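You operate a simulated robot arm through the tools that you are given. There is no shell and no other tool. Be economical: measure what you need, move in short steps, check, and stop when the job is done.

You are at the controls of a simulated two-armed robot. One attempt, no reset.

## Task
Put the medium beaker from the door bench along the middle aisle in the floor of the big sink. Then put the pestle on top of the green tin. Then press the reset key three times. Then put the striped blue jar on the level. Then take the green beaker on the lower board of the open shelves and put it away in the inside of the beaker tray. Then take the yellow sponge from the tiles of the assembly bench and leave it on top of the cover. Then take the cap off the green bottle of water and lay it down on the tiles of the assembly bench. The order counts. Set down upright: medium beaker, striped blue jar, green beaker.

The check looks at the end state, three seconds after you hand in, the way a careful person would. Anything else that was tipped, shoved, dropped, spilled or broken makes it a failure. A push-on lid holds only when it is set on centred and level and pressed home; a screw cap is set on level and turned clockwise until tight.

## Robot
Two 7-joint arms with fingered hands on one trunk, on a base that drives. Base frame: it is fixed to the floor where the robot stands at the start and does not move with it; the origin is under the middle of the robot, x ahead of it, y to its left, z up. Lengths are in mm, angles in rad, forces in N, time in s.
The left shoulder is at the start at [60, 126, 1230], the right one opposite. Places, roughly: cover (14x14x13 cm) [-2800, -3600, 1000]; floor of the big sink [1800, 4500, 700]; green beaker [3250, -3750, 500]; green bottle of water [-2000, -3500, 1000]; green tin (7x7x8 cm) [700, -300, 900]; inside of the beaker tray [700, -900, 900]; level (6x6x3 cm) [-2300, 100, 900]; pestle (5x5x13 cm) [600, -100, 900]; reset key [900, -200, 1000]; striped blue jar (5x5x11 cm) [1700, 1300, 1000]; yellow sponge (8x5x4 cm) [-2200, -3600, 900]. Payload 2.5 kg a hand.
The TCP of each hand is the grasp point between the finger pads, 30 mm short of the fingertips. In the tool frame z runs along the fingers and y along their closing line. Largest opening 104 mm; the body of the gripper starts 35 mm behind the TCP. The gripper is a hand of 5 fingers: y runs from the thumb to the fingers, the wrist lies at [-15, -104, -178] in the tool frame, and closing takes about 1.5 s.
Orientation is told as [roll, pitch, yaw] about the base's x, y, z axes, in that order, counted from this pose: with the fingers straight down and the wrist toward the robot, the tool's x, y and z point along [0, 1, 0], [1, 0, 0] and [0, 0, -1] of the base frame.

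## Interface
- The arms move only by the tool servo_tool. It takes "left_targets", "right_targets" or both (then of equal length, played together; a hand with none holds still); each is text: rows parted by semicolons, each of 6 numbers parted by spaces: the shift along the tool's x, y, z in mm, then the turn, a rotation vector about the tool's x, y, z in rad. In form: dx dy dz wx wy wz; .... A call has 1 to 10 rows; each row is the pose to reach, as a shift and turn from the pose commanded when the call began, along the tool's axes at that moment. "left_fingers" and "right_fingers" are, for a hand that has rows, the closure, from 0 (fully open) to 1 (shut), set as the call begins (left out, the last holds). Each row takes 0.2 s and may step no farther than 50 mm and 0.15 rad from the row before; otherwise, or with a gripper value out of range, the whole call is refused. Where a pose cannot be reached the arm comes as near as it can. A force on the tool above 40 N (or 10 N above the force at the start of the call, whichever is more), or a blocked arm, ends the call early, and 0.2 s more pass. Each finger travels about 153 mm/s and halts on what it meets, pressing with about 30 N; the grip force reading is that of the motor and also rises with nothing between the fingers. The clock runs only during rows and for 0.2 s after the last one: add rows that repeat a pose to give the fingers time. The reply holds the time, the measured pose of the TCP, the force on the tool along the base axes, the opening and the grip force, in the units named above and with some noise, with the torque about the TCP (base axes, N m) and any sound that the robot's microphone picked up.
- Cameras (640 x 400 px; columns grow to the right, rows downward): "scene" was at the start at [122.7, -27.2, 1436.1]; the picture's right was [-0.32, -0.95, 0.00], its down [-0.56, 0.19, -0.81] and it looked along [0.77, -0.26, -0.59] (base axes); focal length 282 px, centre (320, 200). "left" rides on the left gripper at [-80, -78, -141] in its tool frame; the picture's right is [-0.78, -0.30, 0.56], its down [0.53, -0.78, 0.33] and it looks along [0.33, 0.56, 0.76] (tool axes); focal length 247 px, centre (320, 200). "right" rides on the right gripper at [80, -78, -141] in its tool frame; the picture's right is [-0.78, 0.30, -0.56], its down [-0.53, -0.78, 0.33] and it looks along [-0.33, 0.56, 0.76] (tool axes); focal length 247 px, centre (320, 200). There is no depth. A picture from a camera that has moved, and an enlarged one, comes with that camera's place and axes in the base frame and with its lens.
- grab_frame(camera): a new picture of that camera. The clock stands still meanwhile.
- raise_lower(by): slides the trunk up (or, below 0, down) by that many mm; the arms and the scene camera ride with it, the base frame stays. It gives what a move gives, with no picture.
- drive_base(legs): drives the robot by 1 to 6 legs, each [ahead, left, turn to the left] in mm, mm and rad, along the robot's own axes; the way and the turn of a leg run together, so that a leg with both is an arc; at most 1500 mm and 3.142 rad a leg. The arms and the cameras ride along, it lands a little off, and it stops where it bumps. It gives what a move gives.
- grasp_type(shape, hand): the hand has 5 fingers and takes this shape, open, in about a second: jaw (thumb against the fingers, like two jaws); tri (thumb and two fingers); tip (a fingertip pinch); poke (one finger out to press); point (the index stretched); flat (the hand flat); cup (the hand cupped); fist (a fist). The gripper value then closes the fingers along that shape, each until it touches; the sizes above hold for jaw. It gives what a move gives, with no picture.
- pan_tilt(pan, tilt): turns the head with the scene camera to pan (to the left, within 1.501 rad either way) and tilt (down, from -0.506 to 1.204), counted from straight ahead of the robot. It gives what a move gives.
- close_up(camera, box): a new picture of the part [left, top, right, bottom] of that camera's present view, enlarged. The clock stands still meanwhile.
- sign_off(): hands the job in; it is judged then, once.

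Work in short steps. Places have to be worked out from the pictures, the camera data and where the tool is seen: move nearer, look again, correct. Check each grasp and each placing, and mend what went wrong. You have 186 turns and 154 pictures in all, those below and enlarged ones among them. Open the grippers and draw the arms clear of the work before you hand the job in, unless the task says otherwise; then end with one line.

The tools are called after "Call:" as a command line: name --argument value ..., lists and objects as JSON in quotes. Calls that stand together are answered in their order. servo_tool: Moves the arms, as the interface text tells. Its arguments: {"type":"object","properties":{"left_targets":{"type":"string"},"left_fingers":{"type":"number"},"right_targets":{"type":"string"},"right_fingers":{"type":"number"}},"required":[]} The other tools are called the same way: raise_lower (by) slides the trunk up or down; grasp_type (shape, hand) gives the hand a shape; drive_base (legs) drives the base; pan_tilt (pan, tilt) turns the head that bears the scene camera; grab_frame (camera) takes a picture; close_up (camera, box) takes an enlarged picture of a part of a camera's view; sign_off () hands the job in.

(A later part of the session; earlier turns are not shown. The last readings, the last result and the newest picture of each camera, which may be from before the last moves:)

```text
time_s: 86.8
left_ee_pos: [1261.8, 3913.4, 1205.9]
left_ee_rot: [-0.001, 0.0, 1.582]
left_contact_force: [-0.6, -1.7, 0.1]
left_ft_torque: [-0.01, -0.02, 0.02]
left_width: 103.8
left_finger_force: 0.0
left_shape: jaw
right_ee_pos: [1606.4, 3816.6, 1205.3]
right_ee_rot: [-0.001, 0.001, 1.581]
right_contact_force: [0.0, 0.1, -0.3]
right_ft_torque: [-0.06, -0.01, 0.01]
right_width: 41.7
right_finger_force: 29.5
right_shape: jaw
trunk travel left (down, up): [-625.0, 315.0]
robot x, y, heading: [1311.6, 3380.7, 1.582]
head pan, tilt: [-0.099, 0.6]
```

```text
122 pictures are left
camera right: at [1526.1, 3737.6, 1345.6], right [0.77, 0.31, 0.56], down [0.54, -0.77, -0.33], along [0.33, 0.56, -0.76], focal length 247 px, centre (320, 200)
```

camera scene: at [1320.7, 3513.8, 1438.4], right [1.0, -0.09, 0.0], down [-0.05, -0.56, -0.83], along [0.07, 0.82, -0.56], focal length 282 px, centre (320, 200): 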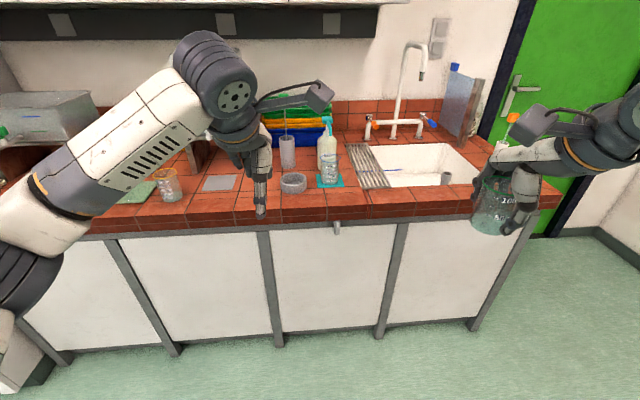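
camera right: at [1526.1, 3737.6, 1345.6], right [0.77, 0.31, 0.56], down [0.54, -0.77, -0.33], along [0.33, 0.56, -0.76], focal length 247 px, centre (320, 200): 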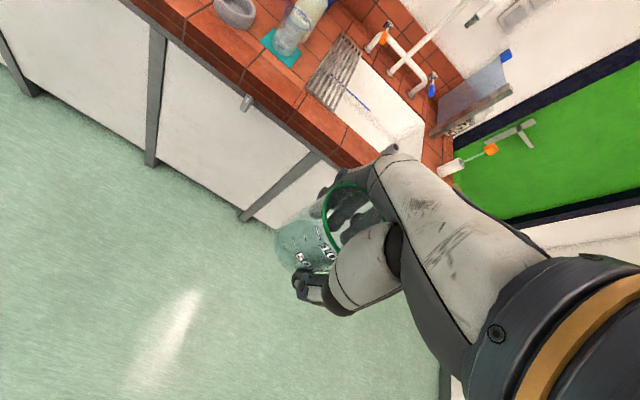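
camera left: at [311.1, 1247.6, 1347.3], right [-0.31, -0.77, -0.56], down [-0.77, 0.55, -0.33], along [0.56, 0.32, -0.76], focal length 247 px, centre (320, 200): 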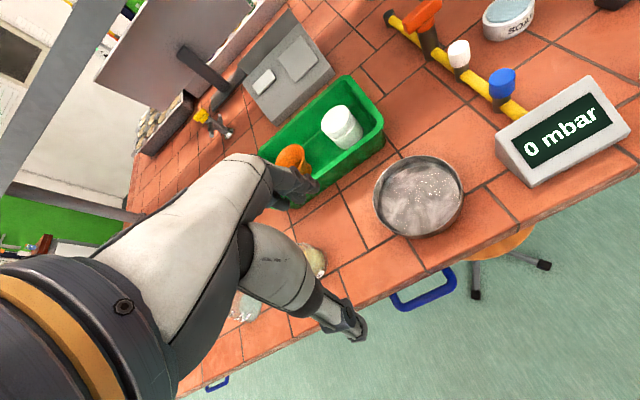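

The sink opening spans roughly x 1650–2030, y 4390–4790. I retract the left hand to keep it off the counter, then approach closer for a better look.

Call:
servo_tool --left_targets "15 -45 0 0 0 0; 30 -90 0 0 0 0; 50 -135 0 0 0 0; 70 -180 0 0 0 0; 90 -225 0 0 0 0; 110 -250 0 0 0 0; 110 -250 0 0 0 0"

Call:
drive_base --legs '[[0, 0, -0.012], [250, -180, 0]]'

Call:
pan_tilt --pan -0.35 --tilt 0.7

Call:
grab_frame --camera "scene"

Call:
grab_frame --camera "right"

```text
time_s: 88.4
left_ee_pos: [1155.5, 3667.6, 1214.1]
left_ee_rot: [0.002, 0.003, 1.584]
left_contact_force: [-0.4, 0.0, 1.0]
left_ft_torque: [-0.03, 0.01, -0.02]
left_width: 104.2
left_finger_force: 0.0
left_shape: jaw
left hand out of reach, approached as far as the arm can: row 6, 7
right_ee_pos: [1604.8, 3816.8, 1205.1]
right_ee_rot: [0.0, 0.001, 1.583]
right_contact_force: [-0.3, 0.7, -0.4]
right_ft_torque: [-0.03, 0.02, 0.01]
right_width: 41.8
right_finger_force: 31.0
right_shape: jaw
trunk travel left (down, up): [-625.0, 315.0]
robot x, y, heading: [1317.8, 3380.1, 1.583]
head pan, tilt: [-0.099, 0.6]
```

```text
time_s: 90.8
left_ee_pos: [1340.3, 3921.6, 1213.9]
left_ee_rot: [0.0, 0.002, 1.567]
left_contact_force: [-0.1, -0.3, 0.1]
left_ft_torque: [0.0, -0.01, 0.01]
left_width: 103.9
left_finger_force: 0.0
left_shape: jaw
right_ee_pos: [1790.6, 4063.2, 1204.6]
right_ee_rot: [0.0, -0.001, 1.57]
right_contact_force: [-0.3, 0.6, -0.6]
right_ft_torque: [-0.04, 0.0, 0.03]
right_width: 41.7
right_finger_force: 30.1
right_shape: jaw
trunk travel left (down, up): [-625.0, 315.0]
robot x, y, heading: [1491.0, 3636.7, 1.57]
head pan, tilt: [-0.099, 0.6]
```

```text
time_s: 91.6
left_ee_pos: [1339.4, 3921.2, 1213.3]
left_ee_rot: [0.0, 0.001, 1.569]
left_contact_force: [0.3, -0.2, 0.3]
left_ft_torque: [0.03, -0.01, -0.01]
left_width: 103.8
left_finger_force: 0.1
left_shape: jaw
right_ee_pos: [1790.6, 4063.5, 1205.0]
right_ee_rot: [0.0, -0.002, 1.569]
right_contact_force: [0.4, 0.4, -1.7]
right_ft_torque: [-0.01, 0.02, 0.02]
right_width: 41.6
right_finger_force: 29.3
right_shape: jaw
trunk travel left (down, up): [-625.0, 315.0]
robot x, y, heading: [1494.5, 3634.1, 1.572]
head pan, tilt: [-0.351, 0.7]
```

```text
121 pictures are left
camera scene: at [1522.6, 3756.4, 1429.8], right [0.94, -0.34, 0.0], down [-0.22, -0.6, -0.77], along [0.26, 0.72, -0.64], focal length 282 px, centre (320, 200)
```

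scene: 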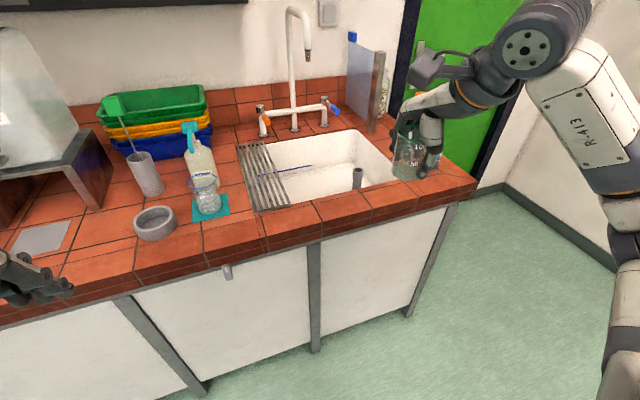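

```text
120 pictures are left
camera right: at [1711.0, 3985.5, 1345.6], right [0.78, 0.29, 0.56], down [0.53, -0.78, -0.33], along [0.34, 0.56, -0.76], focal length 247 px, centre (320, 200)
```

right: 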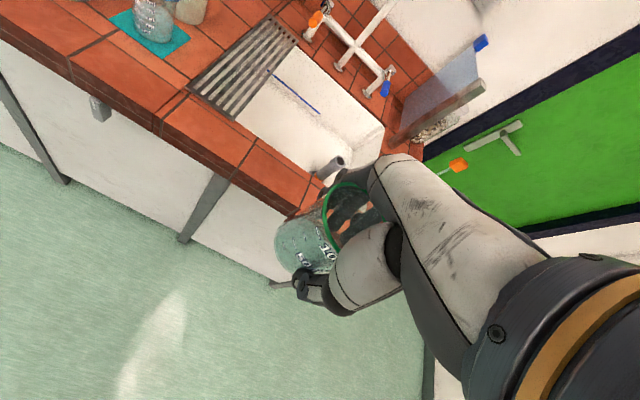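

The opening's front edge is at y≈4383; a standpipe sits at ≈(1995,4617). I move to base ≈(1650,3830), to set the beaker at ≈(1800,4520).

Call:
drive_base --legs '[[0, -155, 0], [195, 0, 0]]'

Call:
servo_tool --right_targets "30 45 0 0 0 0; 60 90 0 0 0 0; 90 135 0 0 0 0; 120 180 0 0 0 0; 140 225 0 0 0 0; 140 250 0 0 0 0; 140 250 0 0 0 0"

Call:
grab_frame --camera "scene"

```text
time_s: 94.2
left_ee_pos: [1495.5, 4116.9, 1214.4]
left_ee_rot: [0.0, 0.001, 1.568]
left_contact_force: [-0.1, 0.4, -0.1]
left_ft_torque: [0.0, -0.02, -0.01]
left_width: 103.5
left_finger_force: 0.0
left_shape: jaw
right_ee_pos: [1947.1, 4257.1, 1205.1]
right_ee_rot: [0.001, 0.0, 1.568]
right_contact_force: [1.2, 0.7, -0.3]
right_ft_torque: [-0.01, 0.04, 0.01]
right_width: 41.6
right_finger_force: 30.1
right_shape: jaw
trunk travel left (down, up): [-625.0, 315.0]
robot x, y, heading: [1649.5, 3828.9, 1.567]
head pan, tilt: [-0.351, 0.7]
```

```text
refused: row 1 steps farther than a row can; nothing moved
```

```text
119 pictures are left
camera scene: at [1678.4, 3951.2, 1429.7], right [0.94, -0.35, 0.0], down [-0.22, -0.6, -0.76], along [0.27, 0.72, -0.64], focal length 282 px, centre (320, 200)
```

scene: 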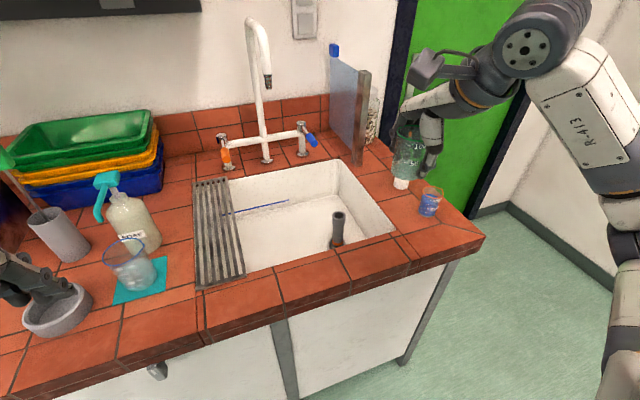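

The view of the sink is clear now. I redo the extension with smaller steps, to (1782,4520).

Call:
servo_tool --right_targets "24 38 0 0 0 0; 48 76 0 0 0 0; 72 114 0 0 0 0; 96 152 0 0 0 0; 120 190 0 0 0 0; 144 228 0 0 0 0; 165 264 0 0 0 0; 165 264 0 0 0 0"

Call:
raise_lower --by -145

Call:
grab_frame --camera "scene"

Call:
grab_frame --camera "right"

```text
time_s: 96.0
left_ee_pos: [1495.5, 4116.1, 1213.8]
left_ee_rot: [-0.001, 0.003, 1.567]
left_contact_force: [0.1, 0.5, 0.5]
left_ft_torque: [0.0, -0.01, 0.02]
left_width: 104.0
left_finger_force: 0.1
left_shape: jaw
right_ee_pos: [1793.5, 4501.5, 1205.5]
right_ee_rot: [-0.003, -0.004, 1.568]
right_contact_force: [-0.4, 0.0, -0.8]
right_ft_torque: [-0.04, -0.02, 0.05]
right_width: 41.4
right_finger_force: 30.2
right_shape: jaw
right hand out of reach, approached as far as the arm can: row 7, 8
trunk travel left (down, up): [-625.0, 315.0]
robot x, y, heading: [1647.1, 3828.8, 1.572]
head pan, tilt: [-0.351, 0.7]
```

```text
time_s: 97.7
left_ee_pos: [1496.9, 4115.4, 1068.7]
left_ee_rot: [0.0, 0.002, 1.568]
left_contact_force: [0.2, -0.9, 0.3]
left_ft_torque: [-0.02, 0.03, -0.01]
left_width: 103.8
left_finger_force: 0.1
left_shape: jaw
right_ee_pos: [1794.6, 4501.6, 1061.1]
right_ee_rot: [-0.001, -0.003, 1.567]
right_contact_force: [0.4, 0.5, -0.8]
right_ft_torque: [0.0, -0.01, 0.02]
right_width: 41.3
right_finger_force: 29.8
right_shape: jaw
trunk travel left (down, up): [-480.0, 460.0]
robot x, y, heading: [1649.9, 3832.9, 1.57]
head pan, tilt: [-0.351, 0.7]
```

```text
118 pictures are left
camera scene: at [1678.4, 3950.4, 1284.8], right [0.94, -0.35, 0.0], down [-0.22, -0.6, -0.76], along [0.27, 0.72, -0.64], focal length 282 px, centre (320, 200)
```

scene: 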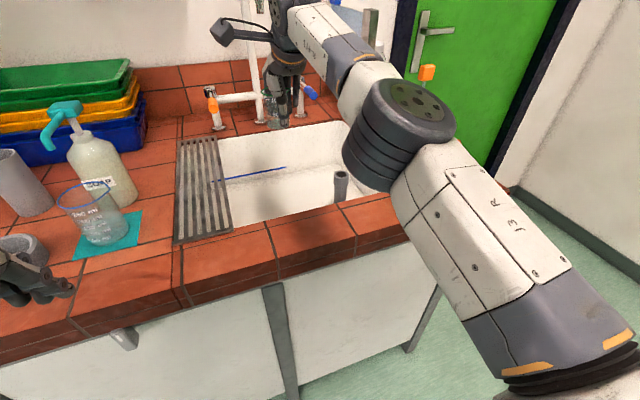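

```text
117 pictures are left
camera right: at [1713.6, 4424.6, 1201.2], right [0.78, 0.29, 0.56], down [0.53, -0.78, -0.33], along [0.34, 0.56, -0.76], focal length 247 px, centre (320, 200)
```

right: 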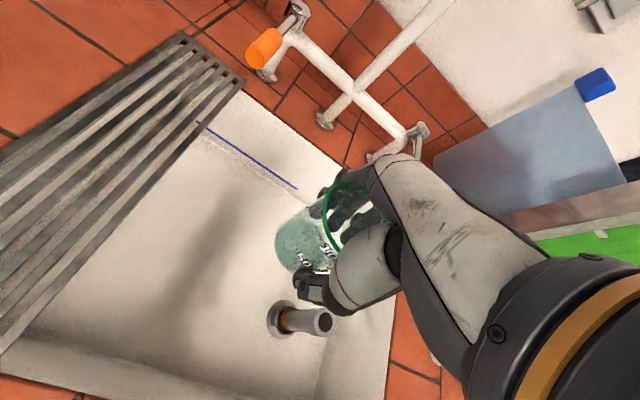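

The standpipe triangulates to (1938,4492) with its top at 873 and base at ≈745, so the sink floor is ≈740. I lower the beaker to just above it.

Call:
servo_tool --right_targets "0 -10 45 0 0 0; 0 -10 90 0 0 0; 0 -10 135 0 0 0; 0 -10 180 0 0 0; 0 -10 215 0 0 0; 0 -10 235 0 0 0; 0 -10 235 0 0 0"

Call:
grab_frame --camera "right"

Call:
grab_frame --camera "scene"

```text
time_s: 99.3
left_ee_pos: [1496.9, 4115.4, 1068.3]
left_ee_rot: [0.0, 0.002, 1.568]
left_contact_force: [0.4, 0.6, -1.0]
left_ft_torque: [-0.02, -0.03, 0.02]
left_width: 103.8
left_finger_force: 0.0
left_shape: jaw
right_ee_pos: [1793.4, 4492.4, 825.9]
right_ee_rot: [0.002, -0.003, 1.566]
right_contact_force: [-1.0, 0.7, -0.6]
right_ft_torque: [0.0, -0.01, 0.03]
right_width: 41.1
right_finger_force: 29.9
right_shape: jaw
trunk travel left (down, up): [-480.0, 460.0]
robot x, y, heading: [1650.9, 3831.7, 1.563]
head pan, tilt: [-0.351, 0.7]
```

```text
116 pictures are left
camera right: at [1714.0, 4414.8, 965.9], right [0.78, 0.29, 0.56], down [0.53, -0.78, -0.34], along [0.34, 0.56, -0.76], focal length 247 px, centre (320, 200)
```

right: 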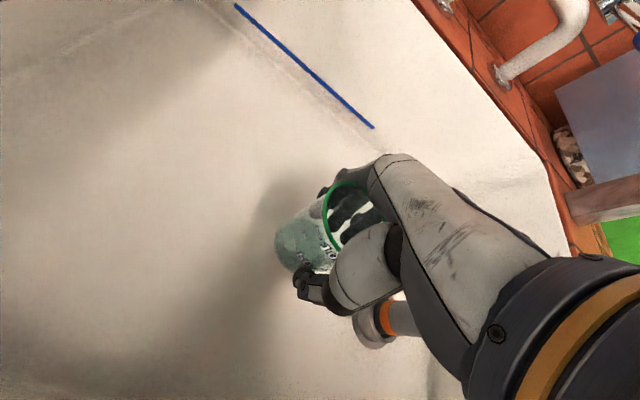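

```text
115 pictures are left
camera scene: at [1678.4, 3950.4, 1284.7], right [0.94, -0.35, 0.0], down [-0.22, -0.6, -0.76], along [0.27, 0.72, -0.64], focal length 282 px, centre (320, 200)
```

scene: 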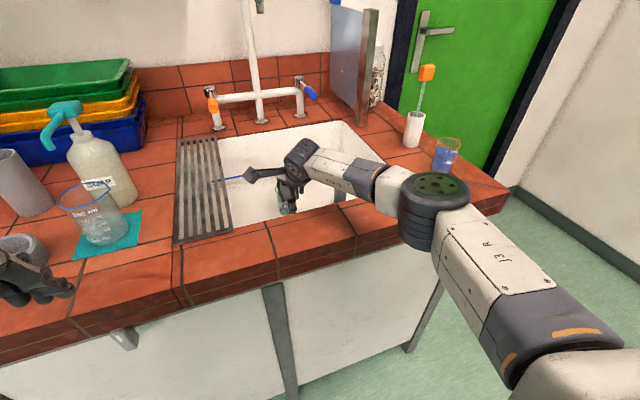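

Clear of everything so far. I continue down slowly watching force.

Call:
servo_tool --right_targets "0 0 5 0 0 0; 0 0 10 0 0 0; 0 0 15 0 0 0; 0 0 20 0 0 0; 0 0 22 0 0 0; 0 0 22 0 0 0"

Call:
close_up --camera "right" --box '[220, 140, 400, 340]'

```text
time_s: 100.7
left_ee_pos: [1496.4, 4115.9, 1068.2]
left_ee_rot: [0.0, 0.002, 1.567]
left_contact_force: [-0.3, -0.3, 0.2]
left_ft_torque: [-0.03, 0.03, -0.02]
left_width: 103.8
left_finger_force: 0.0
left_shape: jaw
right_ee_pos: [1793.5, 4492.2, 803.3]
right_ee_rot: [0.0, -0.006, 1.568]
right_contact_force: [0.3, -0.4, -1.9]
right_ft_torque: [-0.02, 0.04, 0.01]
right_width: 40.8
right_finger_force: 30.0
right_shape: jaw
trunk travel left (down, up): [-480.0, 460.0]
robot x, y, heading: [1651.9, 3830.4, 1.568]
head pan, tilt: [-0.351, 0.7]
```

```text
2.00 times, centred on (310, 240) of right
camera zoom: at [1713.8, 4415.3, 944.1], right [0.78, 0.29, 0.56], down [0.53, -0.78, -0.33], along [0.34, 0.56, -0.76], focal length 494 px, centre (340, 120)
```

zoom: 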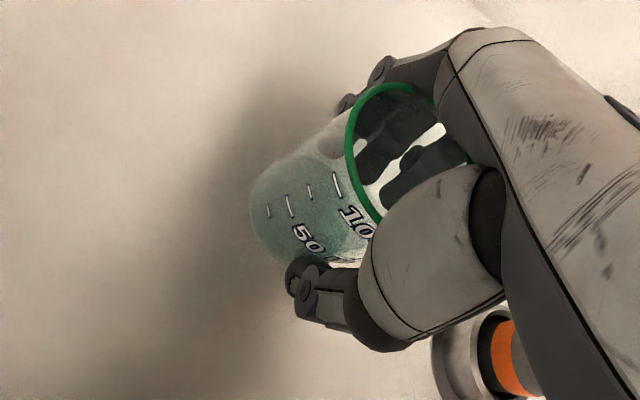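

No contact yet; further down in 2–3 mm rows.

Call:
servo_tool --right_targets "0 0 3 0 0 0; 0 0 6 0 0 0; 0 0 8 0 0 0; 0 0 10 0 0 0; 0 0 10 0 0 0"

Call:
servo_tool --right_targets "0 0 2 0 0 0; 0 0 4 0 0 0; 0 0 6 0 0 0; 0 0 6 0 0 0"

```text
time_s: 101.9
left_ee_pos: [1495.4, 4116.1, 1067.4]
left_ee_rot: [-0.002, 0.002, 1.565]
left_contact_force: [-0.4, -1.4, 0.8]
left_ft_torque: [0.02, 0.03, 0.0]
left_width: 103.7
left_finger_force: 0.1
left_shape: jaw
right_ee_pos: [1794.4, 4493.6, 793.5]
right_ee_rot: [-0.002, -0.006, 1.568]
right_contact_force: [-0.3, 0.2, -0.6]
right_ft_torque: [0.0, -0.02, 0.04]
right_width: 41.2
right_finger_force: 29.9
right_shape: jaw
trunk travel left (down, up): [-480.0, 460.0]
robot x, y, heading: [1645.8, 3830.4, 1.573]
head pan, tilt: [-0.351, 0.7]
```

```text
time_s: 102.9
left_ee_pos: [1495.8, 4116.2, 1067.8]
left_ee_rot: [-0.001, 0.003, 1.567]
left_contact_force: [-0.2, 1.2, -0.4]
left_ft_torque: [-0.05, -0.01, -0.03]
left_width: 103.5
left_finger_force: 0.1
left_shape: jaw
right_ee_pos: [1793.6, 4492.7, 787.1]
right_ee_rot: [-0.003, -0.003, 1.567]
right_contact_force: [-0.1, 0.4, -0.1]
right_ft_torque: [0.02, 0.03, -0.01]
right_width: 40.9
right_finger_force: 29.8
right_shape: jaw
trunk travel left (down, up): [-480.0, 460.0]
robot x, y, heading: [1646.5, 3830.3, 1.566]
head pan, tilt: [-0.351, 0.7]
```

Call:
servo_tool --right_targets "0 0 3 0 0 0; 0 0 6 0 0 0; 0 0 8 0 0 0; 0 0 10 0 0 0; 0 0 10 0 0 0"

Call:
close_up --camera "right" --box '[160, 140, 400, 340]'

```text
time_s: 104.1
left_ee_pos: [1496.0, 4116.7, 1068.9]
left_ee_rot: [-0.001, 0.003, 1.566]
left_contact_force: [-0.1, 0.0, -0.2]
left_ft_torque: [-0.01, -0.01, 0.01]
left_width: 103.7
left_finger_force: 0.0
left_shape: jaw
right_ee_pos: [1793.5, 4492.7, 777.1]
right_ee_rot: [0.0, -0.002, 1.568]
right_contact_force: [0.4, -0.1, -0.2]
right_ft_torque: [0.0, 0.02, -0.01]
right_width: 41.2
right_finger_force: 29.7
right_shape: jaw
trunk travel left (down, up): [-480.0, 460.0]
robot x, y, heading: [1649.6, 3827.9, 1.57]
head pan, tilt: [-0.351, 0.7]
```

```text
2.00 times, centred on (280, 240) of right
camera zoom: at [1713.5, 4415.6, 917.9], right [0.78, 0.29, 0.56], down [0.53, -0.78, -0.33], along [0.34, 0.56, -0.76], focal length 494 px, centre (400, 120)
```

zoom: 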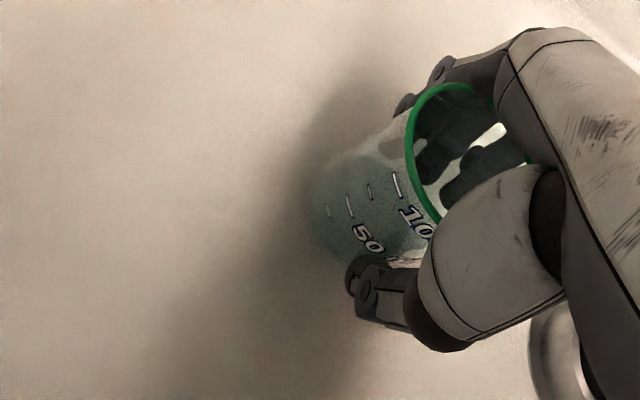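

Still free; continue down.

Call:
servo_tool --right_targets "0 0 3 0 0 0; 0 0 6 0 0 0; 0 0 9 0 0 0; 0 0 12 0 0 0; 0 0 12 0 0 0"

Call:
servo_tool --right_targets "0 0 2 0 0 0; 0 0 4 0 0 0; 0 0 6 0 0 0; 0 0 8 0 0 0; 0 0 8 0 0 0"

```text
time_s: 105.3
left_ee_pos: [1496.6, 4114.9, 1069.2]
left_ee_rot: [-0.002, 0.002, 1.568]
left_contact_force: [0.2, 0.4, -0.7]
left_ft_torque: [-0.02, 0.0, -0.01]
left_width: 103.6
left_finger_force: 0.1
left_shape: jaw
right_ee_pos: [1793.1, 4493.6, 766.8]
right_ee_rot: [0.0, -0.008, 1.567]
right_contact_force: [0.0, -0.8, 5.7]
right_ft_torque: [0.13, 0.01, 0.0]
right_width: 41.2
right_finger_force: 29.8
right_shape: jaw
trunk travel left (down, up): [-480.0, 460.0]
robot x, y, heading: [1653.6, 3828.2, 1.569]
head pan, tilt: [-0.351, 0.7]
```

```text
time_s: 106.5
left_ee_pos: [1495.6, 4112.5, 1069.5]
left_ee_rot: [-0.002, -0.001, 1.567]
left_contact_force: [0.6, 0.5, -0.1]
left_ft_torque: [0.01, 0.0, 0.02]
left_width: 103.8
left_finger_force: 0.0
left_shape: jaw
right_ee_pos: [1794.2, 4494.2, 766.0]
right_ee_rot: [0.0, -0.017, 1.568]
right_contact_force: [0.3, -5.9, 31.2]
right_ft_torque: [-0.05, -0.02, -0.07]
right_width: 43.0
right_finger_force: 30.1
right_shape: jaw
trunk travel left (down, up): [-480.0, 460.0]
robot x, y, heading: [1646.4, 3824.0, 1.568]
head pan, tilt: [-0.351, 0.7]
```

Beaker is on the floor (31 N). I relieve the pressure and open.

Call:
servo_tool --right_targets "0 0 -8 0 0 0; 0 0 -8 0 0 0"

Call:
servo_tool --right_targets "0 0 0 0 0 0; 0 0 0 0 0 0; 0 0 0 0 0 0; 0 0 0 0 0 0; 0 0 0 0 0 0" --right_fingers 0

Call:
grab_frame --camera "right"

```text
time_s: 107.1
left_ee_pos: [1495.3, 4115.6, 1068.5]
left_ee_rot: [0.0, -0.001, 1.566]
left_contact_force: [0.5, 0.3, -0.3]
left_ft_torque: [-0.01, 0.0, 0.02]
left_width: 103.5
left_finger_force: 0.0
left_shape: jaw
right_ee_pos: [1792.8, 4491.9, 766.1]
right_ee_rot: [-0.001, -0.003, 1.568]
right_contact_force: [0.2, 3.6, 9.3]
right_ft_torque: [0.32, 0.01, 0.0]
right_width: 42.7
right_finger_force: 30.0
right_shape: jaw
trunk travel left (down, up): [-480.0, 460.0]
robot x, y, heading: [1650.6, 3826.9, 1.569]
head pan, tilt: [-0.351, 0.7]
```

```text
time_s: 108.3
left_ee_pos: [1496.3, 4115.8, 1068.6]
left_ee_rot: [-0.001, 0.001, 1.567]
left_contact_force: [-0.6, -0.1, 0.0]
left_ft_torque: [-0.02, 0.04, -0.01]
left_width: 104.1
left_finger_force: 0.2
left_shape: jaw
right_ee_pos: [1793.9, 4492.7, 764.6]
right_ee_rot: [0.001, -0.003, 1.566]
right_contact_force: [0.4, 0.7, 0.2]
right_ft_torque: [0.0, 0.0, 0.01]
right_width: 103.6
right_finger_force: 0.0
right_shape: jaw
trunk travel left (down, up): [-480.0, 460.0]
robot x, y, heading: [1650.7, 3827.9, 1.564]
head pan, tilt: [-0.351, 0.7]
```

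```text
112 pictures are left
camera right: at [1713.8, 4415.4, 906.1], right [0.78, 0.29, 0.56], down [0.53, -0.78, -0.33], along [0.34, 0.56, -0.76], focal length 247 px, centre (320, 200)
```

right: 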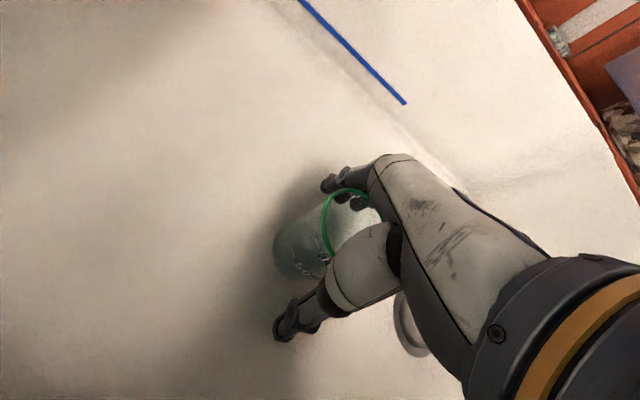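

Released and standing. I lift the hand straight up and verify.

Call:
servo_tool --right_targets "0 0 -15 0 0 0; 0 0 -40 0 0 0; 0 0 -80 0 0 0; 0 0 -125 0 0 0; 0 0 -170 0 0 0; 0 0 -215 0 0 0; 0 0 -260 0 0 0; 0 0 -300 0 0 0; 0 0 -300 0 0 0"

Call:
grab_frame --camera "right"

```text
time_s: 110.3
left_ee_pos: [1496.4, 4115.0, 1068.9]
left_ee_rot: [0.0, 0.001, 1.567]
left_contact_force: [0.0, -0.4, 1.0]
left_ft_torque: [-0.01, -0.02, 0.0]
left_width: 104.0
left_finger_force: 0.0
left_shape: jaw
right_ee_pos: [1795.0, 4493.4, 1065.4]
right_ee_rot: [0.0, -0.002, 1.567]
right_contact_force: [0.3, 0.3, 0.5]
right_ft_torque: [0.01, -0.01, -0.01]
right_width: 103.7
right_finger_force: 0.0
right_shape: jaw
trunk travel left (down, up): [-480.0, 460.0]
robot x, y, heading: [1649.8, 3832.0, 1.565]
head pan, tilt: [-0.351, 0.7]
```

```text
111 pictures are left
camera right: at [1714.7, 4415.2, 1205.9], right [0.78, 0.29, 0.56], down [0.53, -0.78, -0.33], along [0.34, 0.56, -0.76], focal length 247 px, centre (320, 200)
```

right: 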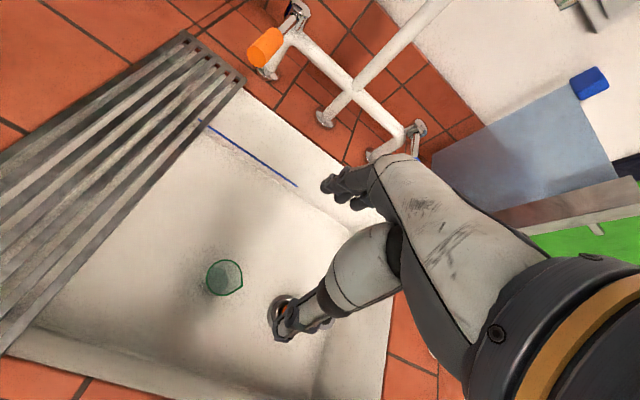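

Beaker stands upright in the sink. I retract, raise the trunk and drive back towards the first work area.

Call:
servo_tool --right_targets "-22 -35 0 0 0 0; -44 -70 0 0 0 0; -66 -105 0 0 0 0; -88 -140 0 0 0 0; -110 -175 0 0 0 0; -130 -210 0 0 0 0; -140 -250 0 0 0 0; -140 -250 0 0 0 0"

Call:
raise_lower --by 145

Call:
drive_base --legs '[[-470, 0, 0], [0, 1500, 0], [0, 280, 0], [-1500, 0, 0], [-1500, 0, 0]]'

```text
time_s: 112.1
left_ee_pos: [1495.9, 4115.3, 1067.8]
left_ee_rot: [0.0, 0.002, 1.567]
left_contact_force: [-0.2, 0.3, 0.0]
left_ft_torque: [0.01, 0.01, 0.0]
left_width: 103.9
left_finger_force: 0.1
left_shape: jaw
right_ee_pos: [1933.4, 4241.9, 1065.1]
right_ee_rot: [-0.001, -0.004, 1.566]
right_contact_force: [-0.5, 0.6, -0.4]
right_ft_torque: [0.03, -0.03, -0.02]
right_width: 103.6
right_finger_force: 0.1
right_shape: jaw
trunk travel left (down, up): [-480.0, 460.0]
robot x, y, heading: [1649.7, 3830.0, 1.568]
head pan, tilt: [-0.351, 0.7]
```

```text
time_s: 113.8
left_ee_pos: [1496.5, 4116.0, 1213.7]
left_ee_rot: [0.001, 0.002, 1.565]
left_contact_force: [-0.2, 0.5, 0.6]
left_ft_torque: [0.0, 0.0, -0.02]
left_width: 103.7
left_finger_force: 0.0
left_shape: jaw
right_ee_pos: [1931.5, 4243.3, 1210.2]
right_ee_rot: [0.002, -0.005, 1.566]
right_contact_force: [0.1, -0.7, 0.2]
right_ft_torque: [-0.01, -0.02, 0.01]
right_width: 103.6
right_finger_force: 0.0
right_shape: jaw
trunk travel left (down, up): [-625.0, 315.0]
robot x, y, heading: [1650.6, 3827.3, 1.571]
head pan, tilt: [-0.351, 0.7]
```

```text
time_s: 139.3
left_ee_pos: [-294.7, 628.7, 1213.9]
left_ee_rot: [-0.002, 0.001, 1.567]
left_contact_force: [0.8, -0.2, 0.0]
left_ft_torque: [0.0, 0.0, 0.0]
left_width: 103.4
left_finger_force: 0.1
left_shape: jaw
right_ee_pos: [140.7, 755.4, 1210.1]
right_ee_rot: [-0.001, -0.004, 1.566]
right_contact_force: [-0.1, 0.2, 0.5]
right_ft_torque: [0.04, -0.01, 0.02]
right_width: 103.9
right_finger_force: 0.0
right_shape: jaw
trunk travel left (down, up): [-625.0, 315.0]
robot x, y, heading: [-142.7, 338.9, 1.564]
head pan, tilt: [-0.351, 0.7]
```

Back in the aisle. I turn to face the bench at y≈-50 and look at the bench and the floor in front of it (stools).

Call:
drive_base --legs '[[0, 0, -1.564], [0, -390, 0]]'

Call:
pan_tilt --pan -0.1 --tilt 1.0

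Call:
grab_frame --camera "scene"

Call:
pan_tilt --pan -0.1 --tilt 0.5

Call:
grab_frame --camera "scene"

```text
time_s: 145.6
left_ee_pos: [142.0, 103.8, 1213.4]
left_ee_rot: [0.0, 0.0, -0.005]
left_contact_force: [0.3, 0.0, -0.2]
left_ft_torque: [-0.03, 0.03, -0.02]
left_width: 103.9
left_finger_force: 0.1
left_shape: jaw
right_ee_pos: [271.7, -331.6, 1209.9]
right_ee_rot: [0.001, -0.004, -0.004]
right_contact_force: [0.5, 0.5, 0.7]
right_ft_torque: [0.0, 0.0, 0.01]
right_width: 103.8
right_finger_force: 0.0
right_shape: jaw
trunk travel left (down, up): [-625.0, 315.0]
robot x, y, heading: [-141.6, -48.6, -0.004]
head pan, tilt: [-0.351, 0.7]
```

```text
time_s: 146.4
left_ee_pos: [142.9, 104.8, 1213.1]
left_ee_rot: [0.0, 0.002, -0.004]
left_contact_force: [0.5, 0.2, -0.2]
left_ft_torque: [-0.01, 0.03, 0.0]
left_width: 103.7
left_finger_force: 0.1
left_shape: jaw
right_ee_pos: [270.5, -331.5, 1210.1]
right_ee_rot: [0.0, -0.003, -0.003]
right_contact_force: [0.3, 0.3, 0.6]
right_ft_torque: [-0.01, 0.03, 0.02]
right_width: 103.8
right_finger_force: 0.0
right_shape: jaw
trunk travel left (down, up): [-625.0, 315.0]
robot x, y, heading: [-144.7, -46.8, -0.005]
head pan, tilt: [-0.099, 1.0]
```

```text
110 pictures are left
camera scene: at [-33.6, -54.7, 1406.4], right [-0.1, -0.99, 0.0], down [-0.84, 0.09, -0.54], along [0.54, -0.06, -0.84], focal length 282 px, centre (320, 200)
```

scene: 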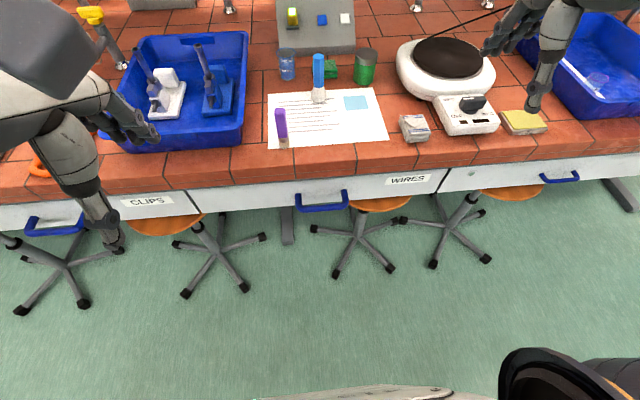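

```text
time_s: 147.3
left_ee_pos: [142.7, 105.1, 1213.4]
left_ee_rot: [0.0, 0.002, -0.004]
left_contact_force: [0.8, 0.1, 0.1]
left_ft_torque: [0.0, 0.0, 0.03]
left_width: 103.9
left_finger_force: 0.1
left_shape: jaw
right_ee_pos: [270.9, -331.4, 1209.9]
right_ee_rot: [0.0, -0.004, -0.005]
right_contact_force: [0.4, 0.3, -0.4]
right_ft_torque: [-0.04, -0.01, -0.01]
right_width: 103.8
right_finger_force: 0.0
right_shape: jaw
trunk travel left (down, up): [-625.0, 315.0]
robot x, y, heading: [-144.0, -49.5, -0.001]
head pan, tilt: [-0.099, 0.499]
```

```text
109 pictures are left
camera scene: at [-12.4, -56.8, 1447.4], right [-0.1, -0.99, 0.0], down [-0.48, 0.05, -0.88], along [0.87, -0.09, -0.48], focal length 282 px, centre (320, 200)
```

scene: 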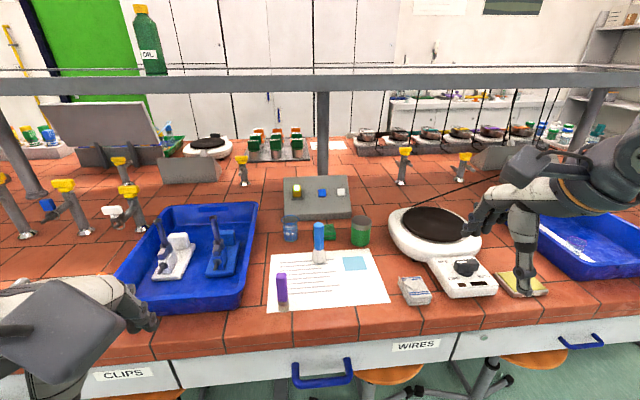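

Stool legs tip at x≈400, bench edge x≈360. I zoom on the key box to find the reset key.

Call:
close_up --camera "scene" --box '[270, 165, 390, 240]'

```text
5.33 times, centred on (330, 202) of scene
camera zoom: at [-12.4, -56.8, 1447.4], right [-0.1, -0.99, 0.0], down [-0.48, 0.05, -0.88], along [0.87, -0.09, -0.48], focal length 1501 px, centre (267, 187)
```

zoom: 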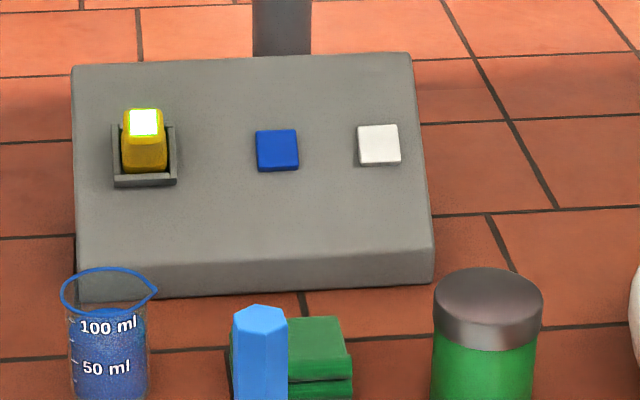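

No labels visible yet. I move to base ≈(60,-150), then look with the hand camera.

Call:
drive_base --legs '[[0, -100, 0], [205, 0, 0]]'

Call:
pan_tilt --pan 0.0 --tilt 0.75

Call:
grab_frame --camera "scene"

Call:
close_up --camera "scene" --box '[260, 90, 400, 190]'

```text
time_s: 149.7
left_ee_pos: [349.6, 3.8, 1212.9]
left_ee_rot: [0.0, 0.001, -0.003]
left_contact_force: [0.5, 0.3, 0.0]
left_ft_torque: [-0.01, 0.01, 0.02]
left_width: 103.9
left_finger_force: 0.0
left_shape: jaw
right_ee_pos: [475.8, -431.9, 1208.8]
right_ee_rot: [0.001, -0.003, -0.004]
right_contact_force: [-0.6, -0.2, 0.5]
right_ft_torque: [0.01, 0.02, -0.02]
right_width: 103.9
right_finger_force: 0.1
right_shape: jaw
trunk travel left (down, up): [-625.0, 315.0]
robot x, y, heading: [63.8, -148.7, -0.006]
head pan, tilt: [-0.099, 0.499]
```

```text
time_s: 150.5
left_ee_pos: [349.1, 4.2, 1213.7]
left_ee_rot: [0.0, 0.002, -0.004]
left_contact_force: [0.6, 0.9, 0.7]
left_ft_torque: [0.0, -0.02, 0.0]
left_width: 103.9
left_finger_force: 0.1
left_shape: jaw
right_ee_pos: [476.1, -431.7, 1211.1]
right_ee_rot: [0.0, -0.004, -0.003]
right_contact_force: [0.1, -0.3, -0.5]
right_ft_torque: [0.01, -0.03, 0.03]
right_width: 103.8
right_finger_force: 0.1
right_shape: jaw
trunk travel left (down, up): [-625.0, 315.0]
robot x, y, heading: [64.1, -150.1, -0.002]
head pan, tilt: [0.0, 0.75]
```

```text
107 pictures are left
camera scene: at [186.0, -148.1, 1425.6], right [0.0, -1.0, 0.0], down [-0.68, 0.0, -0.73], along [0.73, 0.0, -0.68], focal length 282 px, centre (320, 200)
```

scene: 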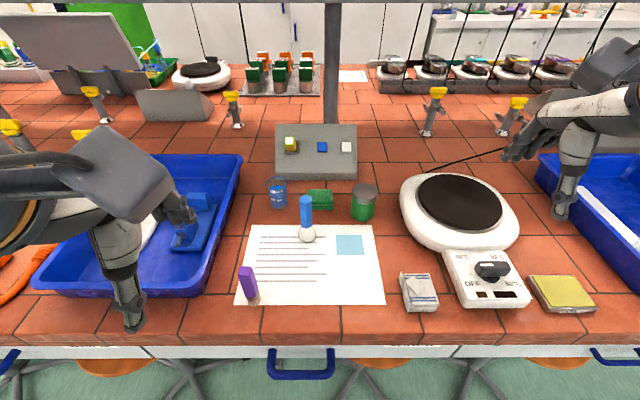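

```text
4.00 times, centred on (330, 140) of scene
camera zoom: at [186.0, -148.1, 1425.6], right [0.0, -1.0, 0.0], down [-0.68, 0.0, -0.73], along [0.73, 0.0, -0.68], focal length 1126 px, centre (280, 440)
```

zoom: 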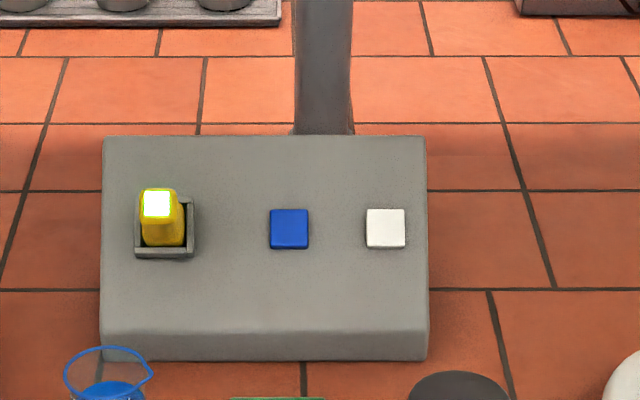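

Pestle ≈(630,-116), tin ≈(718,-257). I bring the right hand above the pestle.

Call:
servo_tool --right_targets "40 19 0 0 0 0; 80 38 0 0 0 0; 120 57 0 0 0 0; 160 76 0 0 0 0; 200 95 0 0 0 0; 240 114 0 0 0 0; 280 134 20 0 0 0; 316 154 50 0 0 0; 316 154 90 0 0 0; 316 154 120 0 0 0"

Call:
grab_frame --camera "right"

Call:
grab_frame --camera "scene"

```text
refused: row 8 steps farther than a row can; nothing moved
```

```text
105 pictures are left
camera right: at [398.7, -351.2, 1350.7], right [0.29, -0.78, 0.56], down [-0.78, -0.53, -0.34], along [0.56, -0.34, -0.76], focal length 247 px, centre (320, 200)
```

right: 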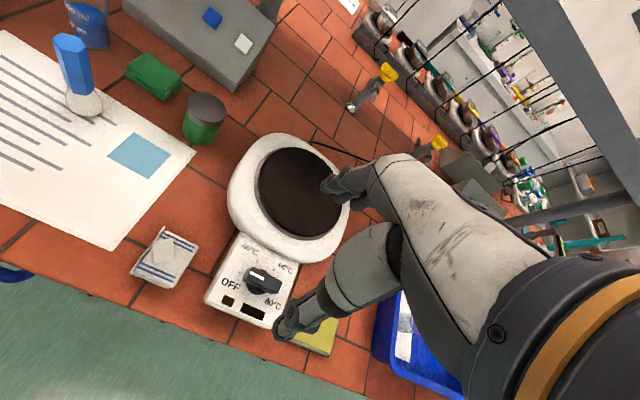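

```text
104 pictures are left
camera scene: at [186.0, -148.1, 1425.6], right [0.0, -1.0, 0.0], down [-0.68, 0.0, -0.73], along [0.73, 0.0, -0.68], focal length 282 px, centre (320, 200)
```

scene: 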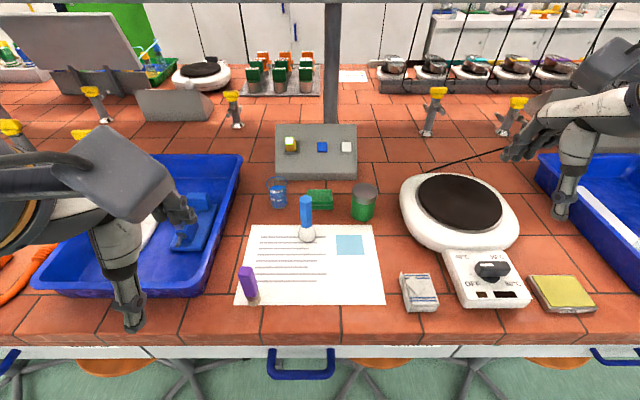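

One row was too long. Redo with smaller steps; tin triangulates to ≈(710,-259), top ≈968.

Call:
servo_tool --right_targets "42 20 0 0 0 0; 84 40 0 0 0 0; 126 61 0 0 0 0; 168 82 0 0 0 0; 210 102 0 0 0 0; 252 122 0 0 0 0; 290 140 0 0 0 0; 316 152 20 0 0 0; 316 152 65 0 0 0; 316 152 110 0 0 0"

Call:
grab_frame --camera "right"

```text
time_s: 152.7
left_ee_pos: [349.8, 4.2, 1213.9]
left_ee_rot: [-0.002, 0.001, -0.003]
left_contact_force: [-0.6, -0.1, -0.1]
left_ft_torque: [-0.02, -0.03, 0.01]
left_width: 103.6
left_finger_force: 0.1
left_shape: jaw
right_ee_pos: [630.4, -116.2, 1100.8]
right_ee_rot: [0.001, -0.003, -0.004]
right_contact_force: [-0.2, 0.6, 0.3]
right_ft_torque: [0.0, -0.02, -0.01]
right_width: 103.7
right_finger_force: 0.0
right_shape: jaw
trunk travel left (down, up): [-625.0, 315.0]
robot x, y, heading: [63.7, -149.8, -0.001]
head pan, tilt: [0.0, 0.75]
```

```text
103 pictures are left
camera right: at [552.6, -36.0, 1241.2], right [0.29, -0.78, 0.56], down [-0.78, -0.53, -0.34], along [0.56, -0.34, -0.76], focal length 247 px, centre (320, 200)
```

right: 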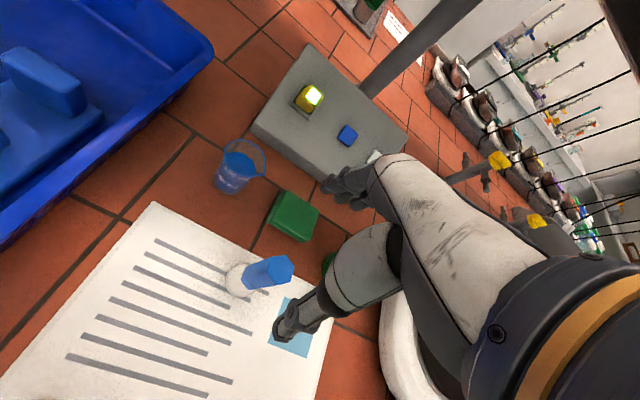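

Pestle refined to (622,-119). Descending to handle height and closing.

Call:
servo_tool --right_targets "-3 -8 30 0 0 0; -3 -8 65 0 0 0; -3 -8 95 0 0 0; -3 -8 114 0 0 0; -3 -8 114 0 0 0"

Call:
grab_frame --camera "right"

```text
time_s: 153.9
left_ee_pos: [348.9, 4.3, 1213.5]
left_ee_rot: [-0.002, 0.001, -0.004]
left_contact_force: [0.9, 0.0, 0.2]
left_ft_torque: [0.03, 0.0, 0.0]
left_width: 103.5
left_finger_force: 0.0
left_shape: jaw
right_ee_pos: [623.0, -117.3, 986.0]
right_ee_rot: [0.0, -0.003, -0.004]
right_contact_force: [-0.1, -0.3, -0.9]
right_ft_torque: [0.0, 0.04, -0.01]
right_width: 103.7
right_finger_force: 0.2
right_shape: jaw
trunk travel left (down, up): [-625.0, 315.0]
robot x, y, heading: [59.5, -150.1, -0.003]
head pan, tilt: [0.0, 0.75]
```

```text
102 pictures are left
camera right: at [544.9, -38.5, 1127.3], right [0.29, -0.78, 0.56], down [-0.78, -0.53, -0.34], along [0.56, -0.34, -0.76], focal length 247 px, centre (320, 200)
```

right: 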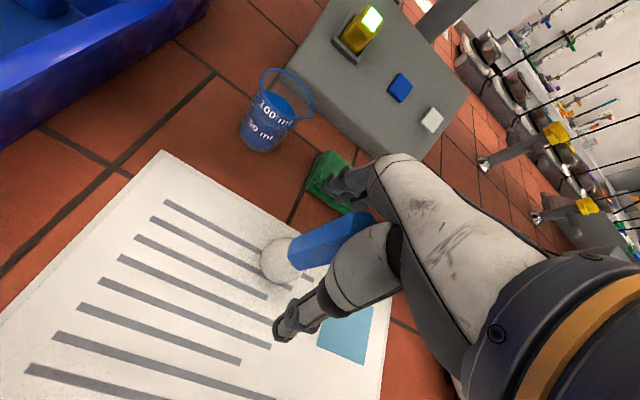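

Handle is between thumb and fingers; close.

Call:
servo_tool --right_targets "0 0 0 0 0 0; 0 0 0 0 0 0; 0 0 0 0 0 0; 0 0 0 0 0 0; 0 0 0 0 0 0; 0 0 0 0 0 0; 0 0 0 0 0 0; 0 0 0 0 0 0" --right_fingers 1

Call:
close_up --camera "scene" --box '[220, 140, 420, 265]'

```text
time_s: 155.7
left_ee_pos: [348.9, 2.8, 1213.1]
left_ee_rot: [0.0, 0.001, -0.003]
left_contact_force: [0.0, -0.6, -0.1]
left_ft_torque: [0.0, 0.01, 0.0]
left_width: 103.8
left_finger_force: 0.0
left_shape: jaw
right_ee_pos: [622.2, -119.9, 987.2]
right_ee_rot: [0.0, -0.003, -0.003]
right_contact_force: [-0.3, 0.7, 0.0]
right_ft_torque: [0.0, -0.01, -0.02]
right_width: 20.2
right_finger_force: 30.1
right_shape: jaw
trunk travel left (down, up): [-625.0, 315.0]
robot x, y, heading: [60.1, -147.2, -0.003]
head pan, tilt: [0.0, 0.75]
```

```text
3.20 times, centred on (320, 202) of scene
camera zoom: at [186.0, -148.1, 1425.5], right [0.0, -1.0, 0.0], down [-0.68, 0.0, -0.73], along [0.73, 0.0, -0.68], focal length 901 px, centre (320, 192)
```

zoom: 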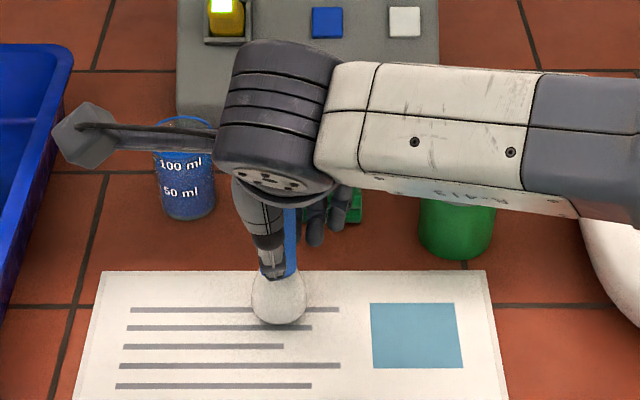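

Gripped upright. Lift 115 mm and move over the tin.

Call:
servo_tool --right_targets "0 0 -40 0 0 0; 0 0 -80 0 0 0; 0 0 -115 0 0 0; -35 22 -115 0 0 0; -70 44 -115 0 0 0; -105 66 -115 0 0 0; -139 88 -115 0 0 0; -139 88 -115 0 0 0"

Call:
grab_frame --camera "right"

Call:
close_up --camera "scene" --box '[260, 110, 460, 235]'

```text
time_s: 157.5
left_ee_pos: [348.8, 4.3, 1214.0]
left_ee_rot: [-0.002, 0.002, -0.003]
left_contact_force: [-0.5, 0.2, 0.2]
left_ft_torque: [0.0, 0.01, -0.02]
left_width: 103.9
left_finger_force: 0.0
left_shape: jaw
right_ee_pos: [709.3, -258.4, 1102.0]
right_ee_rot: [0.0, -0.003, -0.003]
right_contact_force: [0.3, 0.2, -2.6]
right_ft_torque: [-0.01, 0.01, 0.01]
right_width: 19.8
right_finger_force: 29.9
right_shape: jaw
trunk travel left (down, up): [-625.0, 315.0]
robot x, y, heading: [63.5, -148.0, -0.003]
head pan, tilt: [0.0, 0.75]
```

```text
100 pictures are left
camera right: at [631.3, -178.3, 1242.2], right [0.29, -0.78, 0.56], down [-0.78, -0.53, -0.33], along [0.56, -0.34, -0.76], focal length 247 px, centre (320, 200)
```

right: 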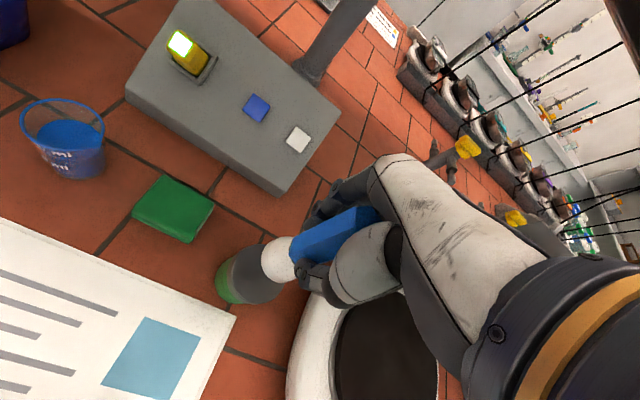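

```text
3.20 times, centred on (360, 172) of scene
camera zoom: at [186.1, -147.9, 1425.5], right [0.0, -1.0, 0.0], down [-0.68, 0.0, -0.73], along [0.73, 0.0, -0.68], focal length 901 px, centre (192, 288)
```

zoom: 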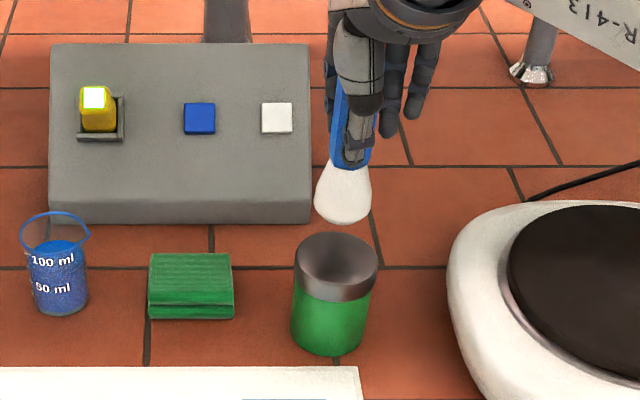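

Bulb is well centred over the lid (711,-260). Lower slowly to contact.

Call:
servo_tool --right_targets "0 1 8 0 0 0; 0 1 14 0 0 0; 0 1 19 0 0 0; 0 1 23 0 0 0; 0 1 26 0 0 0; 0 1 26 0 0 0"

Call:
servo_tool --right_targets "0 0 2 0 0 0; 0 0 4 0 0 0; 0 0 5 0 0 0; 0 0 5 0 0 0"

```text
time_s: 158.9
left_ee_pos: [348.8, 5.2, 1213.3]
left_ee_rot: [0.002, 0.002, -0.003]
left_contact_force: [0.2, -0.9, 0.0]
left_ft_torque: [-0.01, -0.03, 0.0]
left_width: 103.5
left_finger_force: 0.1
left_shape: jaw
right_ee_pos: [709.5, -258.6, 1075.6]
right_ee_rot: [0.001, -0.003, -0.002]
right_contact_force: [-0.1, -1.2, -1.3]
right_ft_torque: [0.03, 0.0, 0.01]
right_width: 19.7
right_finger_force: 30.0
right_shape: jaw
trunk travel left (down, up): [-625.0, 315.0]
robot x, y, heading: [65.8, -148.6, -0.005]
head pan, tilt: [0.0, 0.75]
```

```text
time_s: 159.9
left_ee_pos: [349.1, 3.8, 1213.2]
left_ee_rot: [-0.001, 0.001, -0.005]
left_contact_force: [-0.2, 0.0, 0.0]
left_ft_torque: [0.02, -0.01, 0.01]
left_width: 103.8
left_finger_force: 0.0
left_shape: jaw
right_ee_pos: [709.8, -258.5, 1070.3]
right_ee_rot: [0.0, -0.003, -0.003]
right_contact_force: [-0.6, 0.0, -2.5]
right_ft_torque: [0.04, -0.03, 0.01]
right_width: 19.7
right_finger_force: 29.5
right_shape: jaw
trunk travel left (down, up): [-625.0, 315.0]
robot x, y, heading: [63.0, -146.6, -0.009]
head pan, tilt: [0.0, 0.75]
```

Call:
servo_tool --right_targets "0 0 2 0 0 0; 0 0 4 0 0 0; 0 0 6 0 0 0; 0 0 6 0 0 0"

Call:
close_up --camera "scene" --box '[300, 140, 420, 230]'

```text
time_s: 160.9
left_ee_pos: [349.0, 4.2, 1214.0]
left_ee_rot: [-0.003, 0.001, -0.003]
left_contact_force: [-0.2, 0.4, 0.0]
left_ft_torque: [0.02, 0.01, 0.0]
left_width: 103.8
left_finger_force: 0.1
left_shape: jaw
right_ee_pos: [710.7, -258.1, 1066.3]
right_ee_rot: [0.0, -0.005, -0.003]
right_contact_force: [-0.6, -0.3, 2.3]
right_ft_torque: [0.0, -0.02, 0.01]
right_width: 19.7
right_finger_force: 30.6
right_shape: jaw
trunk travel left (down, up): [-625.0, 315.0]
robot x, y, heading: [69.1, -146.4, -0.005]
head pan, tilt: [0.0, 0.75]
```

```text
4.44 times, centred on (360, 185) of scene
camera zoom: at [185.5, -148.0, 1425.6], right [0.0, -1.0, 0.0], down [-0.68, 0.0, -0.73], along [0.73, 0.0, -0.68], focal length 1251 px, centre (142, 267)
```

zoom: 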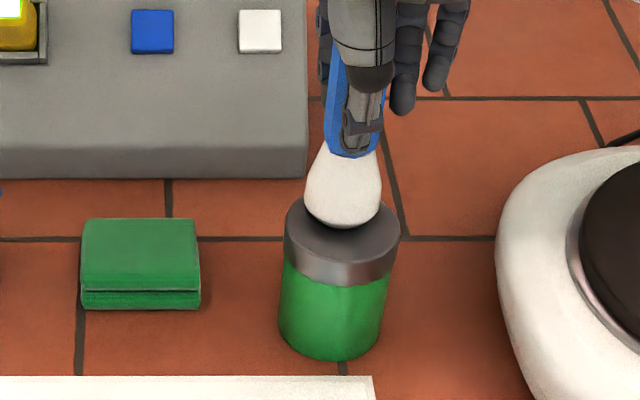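

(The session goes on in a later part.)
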